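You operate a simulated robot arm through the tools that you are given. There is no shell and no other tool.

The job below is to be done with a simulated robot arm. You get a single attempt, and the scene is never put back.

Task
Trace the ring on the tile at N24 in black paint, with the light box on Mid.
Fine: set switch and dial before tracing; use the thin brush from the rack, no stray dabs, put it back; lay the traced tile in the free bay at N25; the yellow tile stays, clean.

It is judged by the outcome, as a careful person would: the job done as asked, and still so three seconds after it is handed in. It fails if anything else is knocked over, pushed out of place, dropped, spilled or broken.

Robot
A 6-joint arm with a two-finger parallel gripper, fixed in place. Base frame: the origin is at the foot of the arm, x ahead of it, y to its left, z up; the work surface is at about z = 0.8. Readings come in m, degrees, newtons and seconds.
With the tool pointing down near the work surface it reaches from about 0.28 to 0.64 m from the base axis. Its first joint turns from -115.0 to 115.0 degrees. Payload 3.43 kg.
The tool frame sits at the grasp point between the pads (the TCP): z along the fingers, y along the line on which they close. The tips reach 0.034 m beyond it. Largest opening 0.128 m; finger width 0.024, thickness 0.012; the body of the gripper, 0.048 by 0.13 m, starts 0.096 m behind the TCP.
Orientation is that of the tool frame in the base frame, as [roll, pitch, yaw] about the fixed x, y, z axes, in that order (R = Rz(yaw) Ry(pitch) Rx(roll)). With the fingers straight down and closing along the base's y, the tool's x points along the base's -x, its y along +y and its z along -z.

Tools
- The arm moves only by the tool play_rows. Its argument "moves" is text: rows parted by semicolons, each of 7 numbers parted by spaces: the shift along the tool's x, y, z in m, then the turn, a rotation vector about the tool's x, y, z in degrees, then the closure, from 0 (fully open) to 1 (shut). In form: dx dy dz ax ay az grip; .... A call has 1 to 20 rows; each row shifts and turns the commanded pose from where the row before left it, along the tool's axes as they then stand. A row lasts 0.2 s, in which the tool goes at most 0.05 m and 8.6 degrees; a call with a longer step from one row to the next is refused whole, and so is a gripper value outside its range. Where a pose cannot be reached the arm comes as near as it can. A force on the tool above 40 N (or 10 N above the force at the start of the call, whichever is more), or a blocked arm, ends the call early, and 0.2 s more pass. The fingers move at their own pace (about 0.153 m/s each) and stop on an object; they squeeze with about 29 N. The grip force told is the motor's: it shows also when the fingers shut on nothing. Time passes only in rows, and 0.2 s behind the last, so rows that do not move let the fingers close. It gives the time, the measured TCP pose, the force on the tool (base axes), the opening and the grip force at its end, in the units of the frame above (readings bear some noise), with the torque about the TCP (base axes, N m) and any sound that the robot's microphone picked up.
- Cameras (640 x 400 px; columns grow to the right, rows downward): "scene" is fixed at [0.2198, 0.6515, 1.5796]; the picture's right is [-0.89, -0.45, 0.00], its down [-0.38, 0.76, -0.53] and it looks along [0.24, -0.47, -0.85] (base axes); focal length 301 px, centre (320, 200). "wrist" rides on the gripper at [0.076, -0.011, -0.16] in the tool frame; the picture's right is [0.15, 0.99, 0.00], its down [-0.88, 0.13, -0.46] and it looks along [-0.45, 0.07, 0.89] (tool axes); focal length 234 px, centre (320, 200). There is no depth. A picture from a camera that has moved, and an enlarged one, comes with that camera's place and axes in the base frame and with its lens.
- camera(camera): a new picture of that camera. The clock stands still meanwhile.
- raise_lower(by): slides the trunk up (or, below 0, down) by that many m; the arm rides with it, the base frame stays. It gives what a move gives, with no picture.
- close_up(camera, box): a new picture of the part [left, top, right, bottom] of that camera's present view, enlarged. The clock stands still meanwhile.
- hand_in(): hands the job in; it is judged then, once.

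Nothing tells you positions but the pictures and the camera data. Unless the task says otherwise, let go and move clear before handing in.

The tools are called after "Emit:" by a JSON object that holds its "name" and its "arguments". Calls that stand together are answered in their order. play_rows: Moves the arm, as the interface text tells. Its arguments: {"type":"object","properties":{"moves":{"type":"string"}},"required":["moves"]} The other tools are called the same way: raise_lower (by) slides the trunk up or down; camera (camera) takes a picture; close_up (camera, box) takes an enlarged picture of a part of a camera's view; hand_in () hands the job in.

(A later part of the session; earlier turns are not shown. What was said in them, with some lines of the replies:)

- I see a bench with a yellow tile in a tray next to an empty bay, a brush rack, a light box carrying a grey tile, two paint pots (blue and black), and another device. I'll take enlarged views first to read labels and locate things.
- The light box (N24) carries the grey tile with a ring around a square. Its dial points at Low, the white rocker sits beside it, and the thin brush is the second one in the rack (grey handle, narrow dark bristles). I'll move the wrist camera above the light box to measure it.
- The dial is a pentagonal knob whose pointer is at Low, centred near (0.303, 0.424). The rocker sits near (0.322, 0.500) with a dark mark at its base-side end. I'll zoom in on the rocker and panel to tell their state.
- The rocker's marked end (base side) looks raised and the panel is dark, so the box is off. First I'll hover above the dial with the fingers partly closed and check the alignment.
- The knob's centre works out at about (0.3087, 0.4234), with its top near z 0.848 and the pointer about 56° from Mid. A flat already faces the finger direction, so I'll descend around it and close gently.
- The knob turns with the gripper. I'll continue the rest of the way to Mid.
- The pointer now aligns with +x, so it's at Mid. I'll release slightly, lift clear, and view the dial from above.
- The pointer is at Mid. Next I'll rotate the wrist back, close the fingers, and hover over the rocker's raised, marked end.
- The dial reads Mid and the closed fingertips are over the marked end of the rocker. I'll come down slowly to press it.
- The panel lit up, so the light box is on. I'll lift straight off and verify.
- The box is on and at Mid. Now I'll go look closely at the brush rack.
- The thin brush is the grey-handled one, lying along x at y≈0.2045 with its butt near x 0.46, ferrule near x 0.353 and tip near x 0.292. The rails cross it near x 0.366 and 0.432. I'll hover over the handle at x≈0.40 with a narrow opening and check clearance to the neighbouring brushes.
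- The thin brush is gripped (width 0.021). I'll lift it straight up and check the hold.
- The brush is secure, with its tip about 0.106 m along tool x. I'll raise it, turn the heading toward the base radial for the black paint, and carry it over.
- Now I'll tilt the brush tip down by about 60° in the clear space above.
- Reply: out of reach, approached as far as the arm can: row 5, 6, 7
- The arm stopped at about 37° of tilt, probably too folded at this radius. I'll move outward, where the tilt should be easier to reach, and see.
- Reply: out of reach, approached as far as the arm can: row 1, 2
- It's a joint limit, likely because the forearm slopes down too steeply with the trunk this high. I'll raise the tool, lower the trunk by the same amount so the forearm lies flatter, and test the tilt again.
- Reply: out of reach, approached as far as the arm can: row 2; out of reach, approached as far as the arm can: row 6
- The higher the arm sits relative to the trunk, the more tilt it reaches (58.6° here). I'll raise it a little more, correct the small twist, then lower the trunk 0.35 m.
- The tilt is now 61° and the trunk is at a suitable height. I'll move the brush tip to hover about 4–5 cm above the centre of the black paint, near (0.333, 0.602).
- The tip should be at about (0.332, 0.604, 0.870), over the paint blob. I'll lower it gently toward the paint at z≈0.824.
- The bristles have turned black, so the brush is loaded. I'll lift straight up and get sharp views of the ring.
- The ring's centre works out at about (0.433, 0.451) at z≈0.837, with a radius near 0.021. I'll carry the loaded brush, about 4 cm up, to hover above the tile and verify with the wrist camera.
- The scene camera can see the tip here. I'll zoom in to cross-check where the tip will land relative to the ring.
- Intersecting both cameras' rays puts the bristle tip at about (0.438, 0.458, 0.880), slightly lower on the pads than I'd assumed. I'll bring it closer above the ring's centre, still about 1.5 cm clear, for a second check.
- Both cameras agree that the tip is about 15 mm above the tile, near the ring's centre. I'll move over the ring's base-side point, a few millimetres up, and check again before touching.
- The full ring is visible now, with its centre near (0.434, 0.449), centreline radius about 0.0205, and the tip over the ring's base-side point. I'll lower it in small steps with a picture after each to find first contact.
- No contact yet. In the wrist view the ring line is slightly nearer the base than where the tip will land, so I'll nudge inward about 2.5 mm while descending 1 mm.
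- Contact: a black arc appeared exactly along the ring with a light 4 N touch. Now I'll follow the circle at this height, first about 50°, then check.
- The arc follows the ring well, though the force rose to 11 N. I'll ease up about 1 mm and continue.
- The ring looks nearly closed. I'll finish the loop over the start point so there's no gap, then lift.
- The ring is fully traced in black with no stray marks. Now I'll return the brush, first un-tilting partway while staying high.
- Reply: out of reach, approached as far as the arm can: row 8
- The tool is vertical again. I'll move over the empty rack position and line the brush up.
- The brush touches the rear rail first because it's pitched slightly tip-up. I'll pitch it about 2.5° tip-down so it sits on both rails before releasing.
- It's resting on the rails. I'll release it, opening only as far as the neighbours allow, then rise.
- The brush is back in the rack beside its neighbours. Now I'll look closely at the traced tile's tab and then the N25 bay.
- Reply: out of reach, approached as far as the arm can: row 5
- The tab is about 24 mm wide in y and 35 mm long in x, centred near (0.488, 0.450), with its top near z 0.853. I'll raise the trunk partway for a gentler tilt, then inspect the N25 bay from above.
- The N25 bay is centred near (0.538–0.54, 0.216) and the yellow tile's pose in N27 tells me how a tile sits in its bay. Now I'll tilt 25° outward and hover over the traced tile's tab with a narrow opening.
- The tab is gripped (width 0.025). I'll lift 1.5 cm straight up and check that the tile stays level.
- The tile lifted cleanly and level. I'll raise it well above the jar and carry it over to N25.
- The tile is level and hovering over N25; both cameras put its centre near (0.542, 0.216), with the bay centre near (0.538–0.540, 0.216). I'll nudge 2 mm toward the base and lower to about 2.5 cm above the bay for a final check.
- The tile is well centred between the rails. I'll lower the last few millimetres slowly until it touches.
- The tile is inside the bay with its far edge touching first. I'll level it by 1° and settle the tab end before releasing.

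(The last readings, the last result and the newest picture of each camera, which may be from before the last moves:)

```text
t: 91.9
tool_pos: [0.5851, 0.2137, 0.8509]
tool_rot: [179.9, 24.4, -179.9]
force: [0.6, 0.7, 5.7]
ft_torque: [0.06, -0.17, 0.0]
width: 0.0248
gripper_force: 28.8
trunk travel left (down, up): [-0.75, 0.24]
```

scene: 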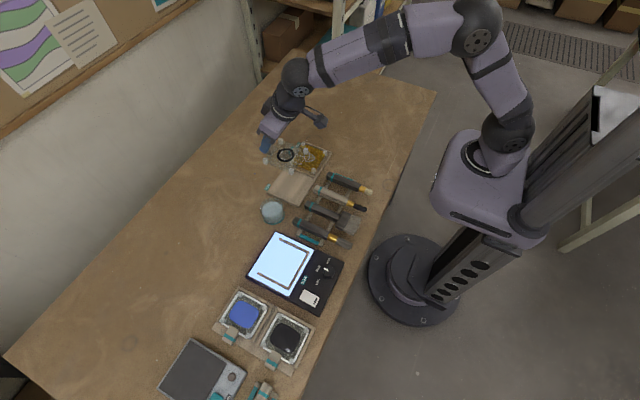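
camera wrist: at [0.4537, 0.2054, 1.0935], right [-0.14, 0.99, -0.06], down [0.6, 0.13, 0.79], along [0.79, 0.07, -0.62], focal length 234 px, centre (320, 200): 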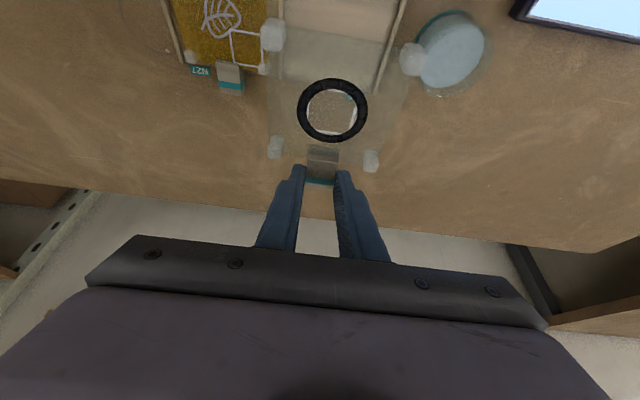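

Emit:
{"name": "play_rows", "arguments": {"moves": "0 0 0 0 0 0 0.78; 0 0 0 0 0 0 0.72; 0 0 0 0 0 0 0.6875; 0 0 0 0 0 0 0.6875; -0.0042 0 -0.0091 0 0 0 0.6875; -0.0085 0 -0.0181 0 0 0 0.6875; -0.0148 0 -0.0317 0 0 0 0.6875; -0.0148 0 -0.0317 0 0 0 0.6875; 0 0 0 0 0 0 0.6875"}}

Emit:
{"name": "close_up", "arguments": {"camera": "wrist", "box": [200, 0, 440, 200]}}

Emit:
{"name": "close_up", "arguments": {"camera": "scene", "box": [255, 125, 345, 215]}}

```text
t: 93.9
tool_pos: [0.5871, 0.2127, 0.9507]
tool_rot: [-180.0, 24.4, -179.8]
force: [0.4, 0.2, -0.7]
ft_torque: [0.01, 0.02, 0.01]
width: 0.0402
gripper_force: 0.0
trunk travel left (down, up): [-0.75, 0.24]
```

```text
2.00 times, centred on (320, 100) of wrist
camera zoom: at [0.4517, 0.2019, 1.0652], right [-0.14, 0.99, -0.06], down [0.61, 0.13, 0.78], along [0.78, 0.07, -0.62], focal length 468 px, centre (320, 400)
```

zoom: 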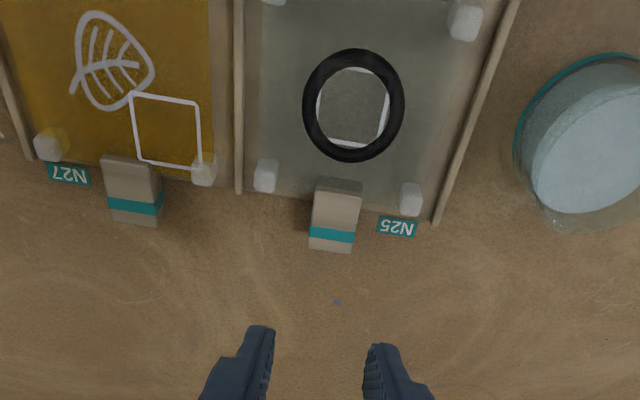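

```text
4.44 times, centred on (300, 170) of scene
camera zoom: at [0.2198, 0.6515, 1.5796], right [-0.89, -0.45, 0.0], down [-0.38, 0.76, -0.53], along [0.24, -0.47, -0.85], focal length 1336 px, centre (409, 333)
```

zoom: 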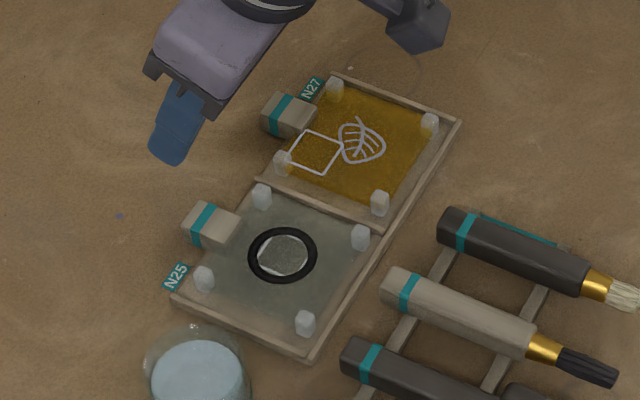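

The traced tile lies flat in N25, and the yellow tile is untouched and clean. I'll move the arm up and clear, then check the whole scene.

Emit:
{"name": "play_rows", "arguments": {"moves": "-0.0138 0 -0.0303 0 0 0 0.6875; -0.0138 0 -0.0303 0 0 0 0.6875; -0.0138 0 -0.0303 0 0 0 0.6875; 0.02 -0.02 -0.02 0 6 0 0.6; 0.03 -0.02 -0.015 0 6 0 0.6; 0.03 -0.02 -0.01 0 6 0 0.6; 0.03 -0.02 -0.01 0 6 0 0.6; 0.03 -0.02 0 0 0 0 0.6; 0 0 0 0 0 0 0.6"}}

Emit:
{"name": "camera", "arguments": {"camera": "scene"}}

Emit:
{"name": "close_up", "arguments": {"camera": "scene", "box": [240, 220, 360, 320]}}

Emit:
{"name": "close_up", "arguments": {"camera": "scene", "box": [250, 130, 390, 260]}}

Emit:
{"name": "close_up", "arguments": {"camera": "scene", "box": [150, 280, 320, 400]}}

```text
t: 95.9
tool_pos: [0.4364, 0.1111, 1.0766]
tool_rot: [180.0, 0.5, -179.8]
force: [-0.9, -0.4, 0.6]
ft_torque: [-0.01, 0.02, 0.02]
width: 0.0512
gripper_force: 0.0
trunk travel left (down, up): [-0.75, 0.24]
```

```text
taken
```

scene: 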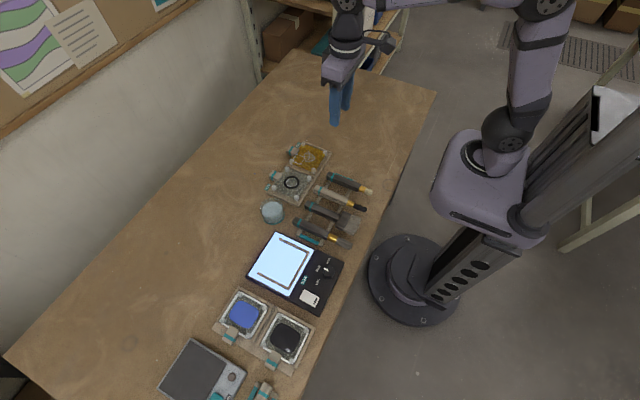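

```text
4.00 times, centred on (300, 270) of scene
camera zoom: at [0.2198, 0.6515, 1.5796], right [-0.89, -0.45, 0.0], down [-0.38, 0.76, -0.53], along [0.24, -0.47, -0.85], focal length 1202 px, centre (400, -80)
```

zoom: 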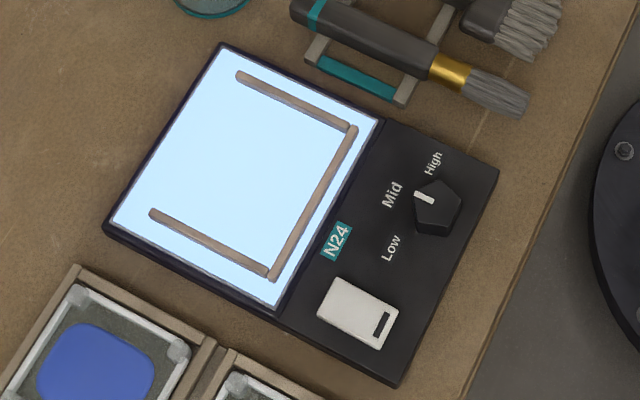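

```text
3.08 times, centred on (320, 195) of scene
camera zoom: at [0.2198, 0.6515, 1.5796], right [-0.89, -0.45, 0.0], down [-0.38, 0.76, -0.53], along [0.24, -0.47, -0.85], focal length 925 px, centre (320, 215)
```

zoom: 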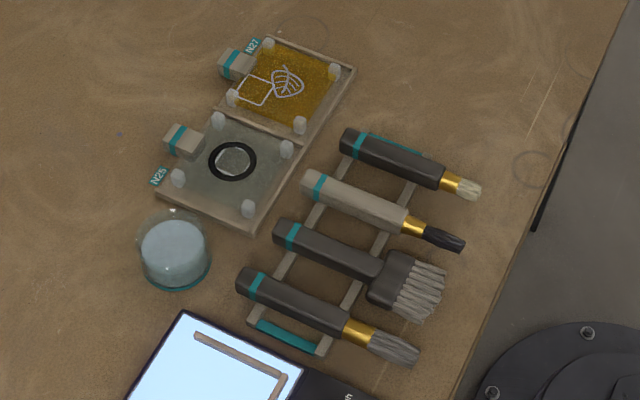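

```text
3.33 times, centred on (235, 340) of scene
camera zoom: at [0.2198, 0.6515, 1.5796], right [-0.89, -0.45, 0.0], down [-0.38, 0.76, -0.53], along [0.24, -0.47, -0.85], focal length 1002 px, centre (603, -267)
```

zoom: 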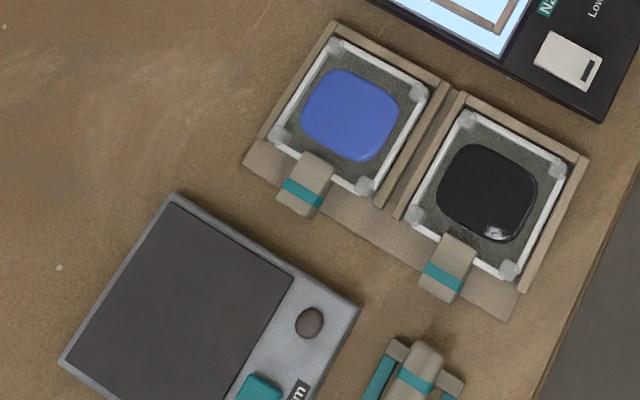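

The ring is traced in black with no stray dabs, and the light box is on with the dial at Mid. The thin brush is back in its rack slot, the traced tile lies in N25, and the yellow tile is clean and in place. The arm is clear of everything, so I'm handing in.

Emit:
{"name": "hand_in", "arguments": {}}

```text
The job is handed in.
```

The job is done and handed in. The ring on the N24 tile is traced in black all the way round, and that tile now lies in the free bay at N25.

- **Light box:** I switched it on and turned the dial to Mid before tracing.
- **Brush:** I used the thin grey-handled brush from the rack and laid it back in its slot. Its bristles are still wet with black paint, since I didn't rinse it.
- **Stray paint:** None shows in the final pictures.
- **Yellow tile:** It is still in N27, clean and unmoved.
- **Everything else:** The jar, paint trays, other brushes and hot plate are where they were.

I lowered the trunk part-way to tilt the brush, and it is still 0.15 m below where it started. The arm is clear of the bench and holding nothing.
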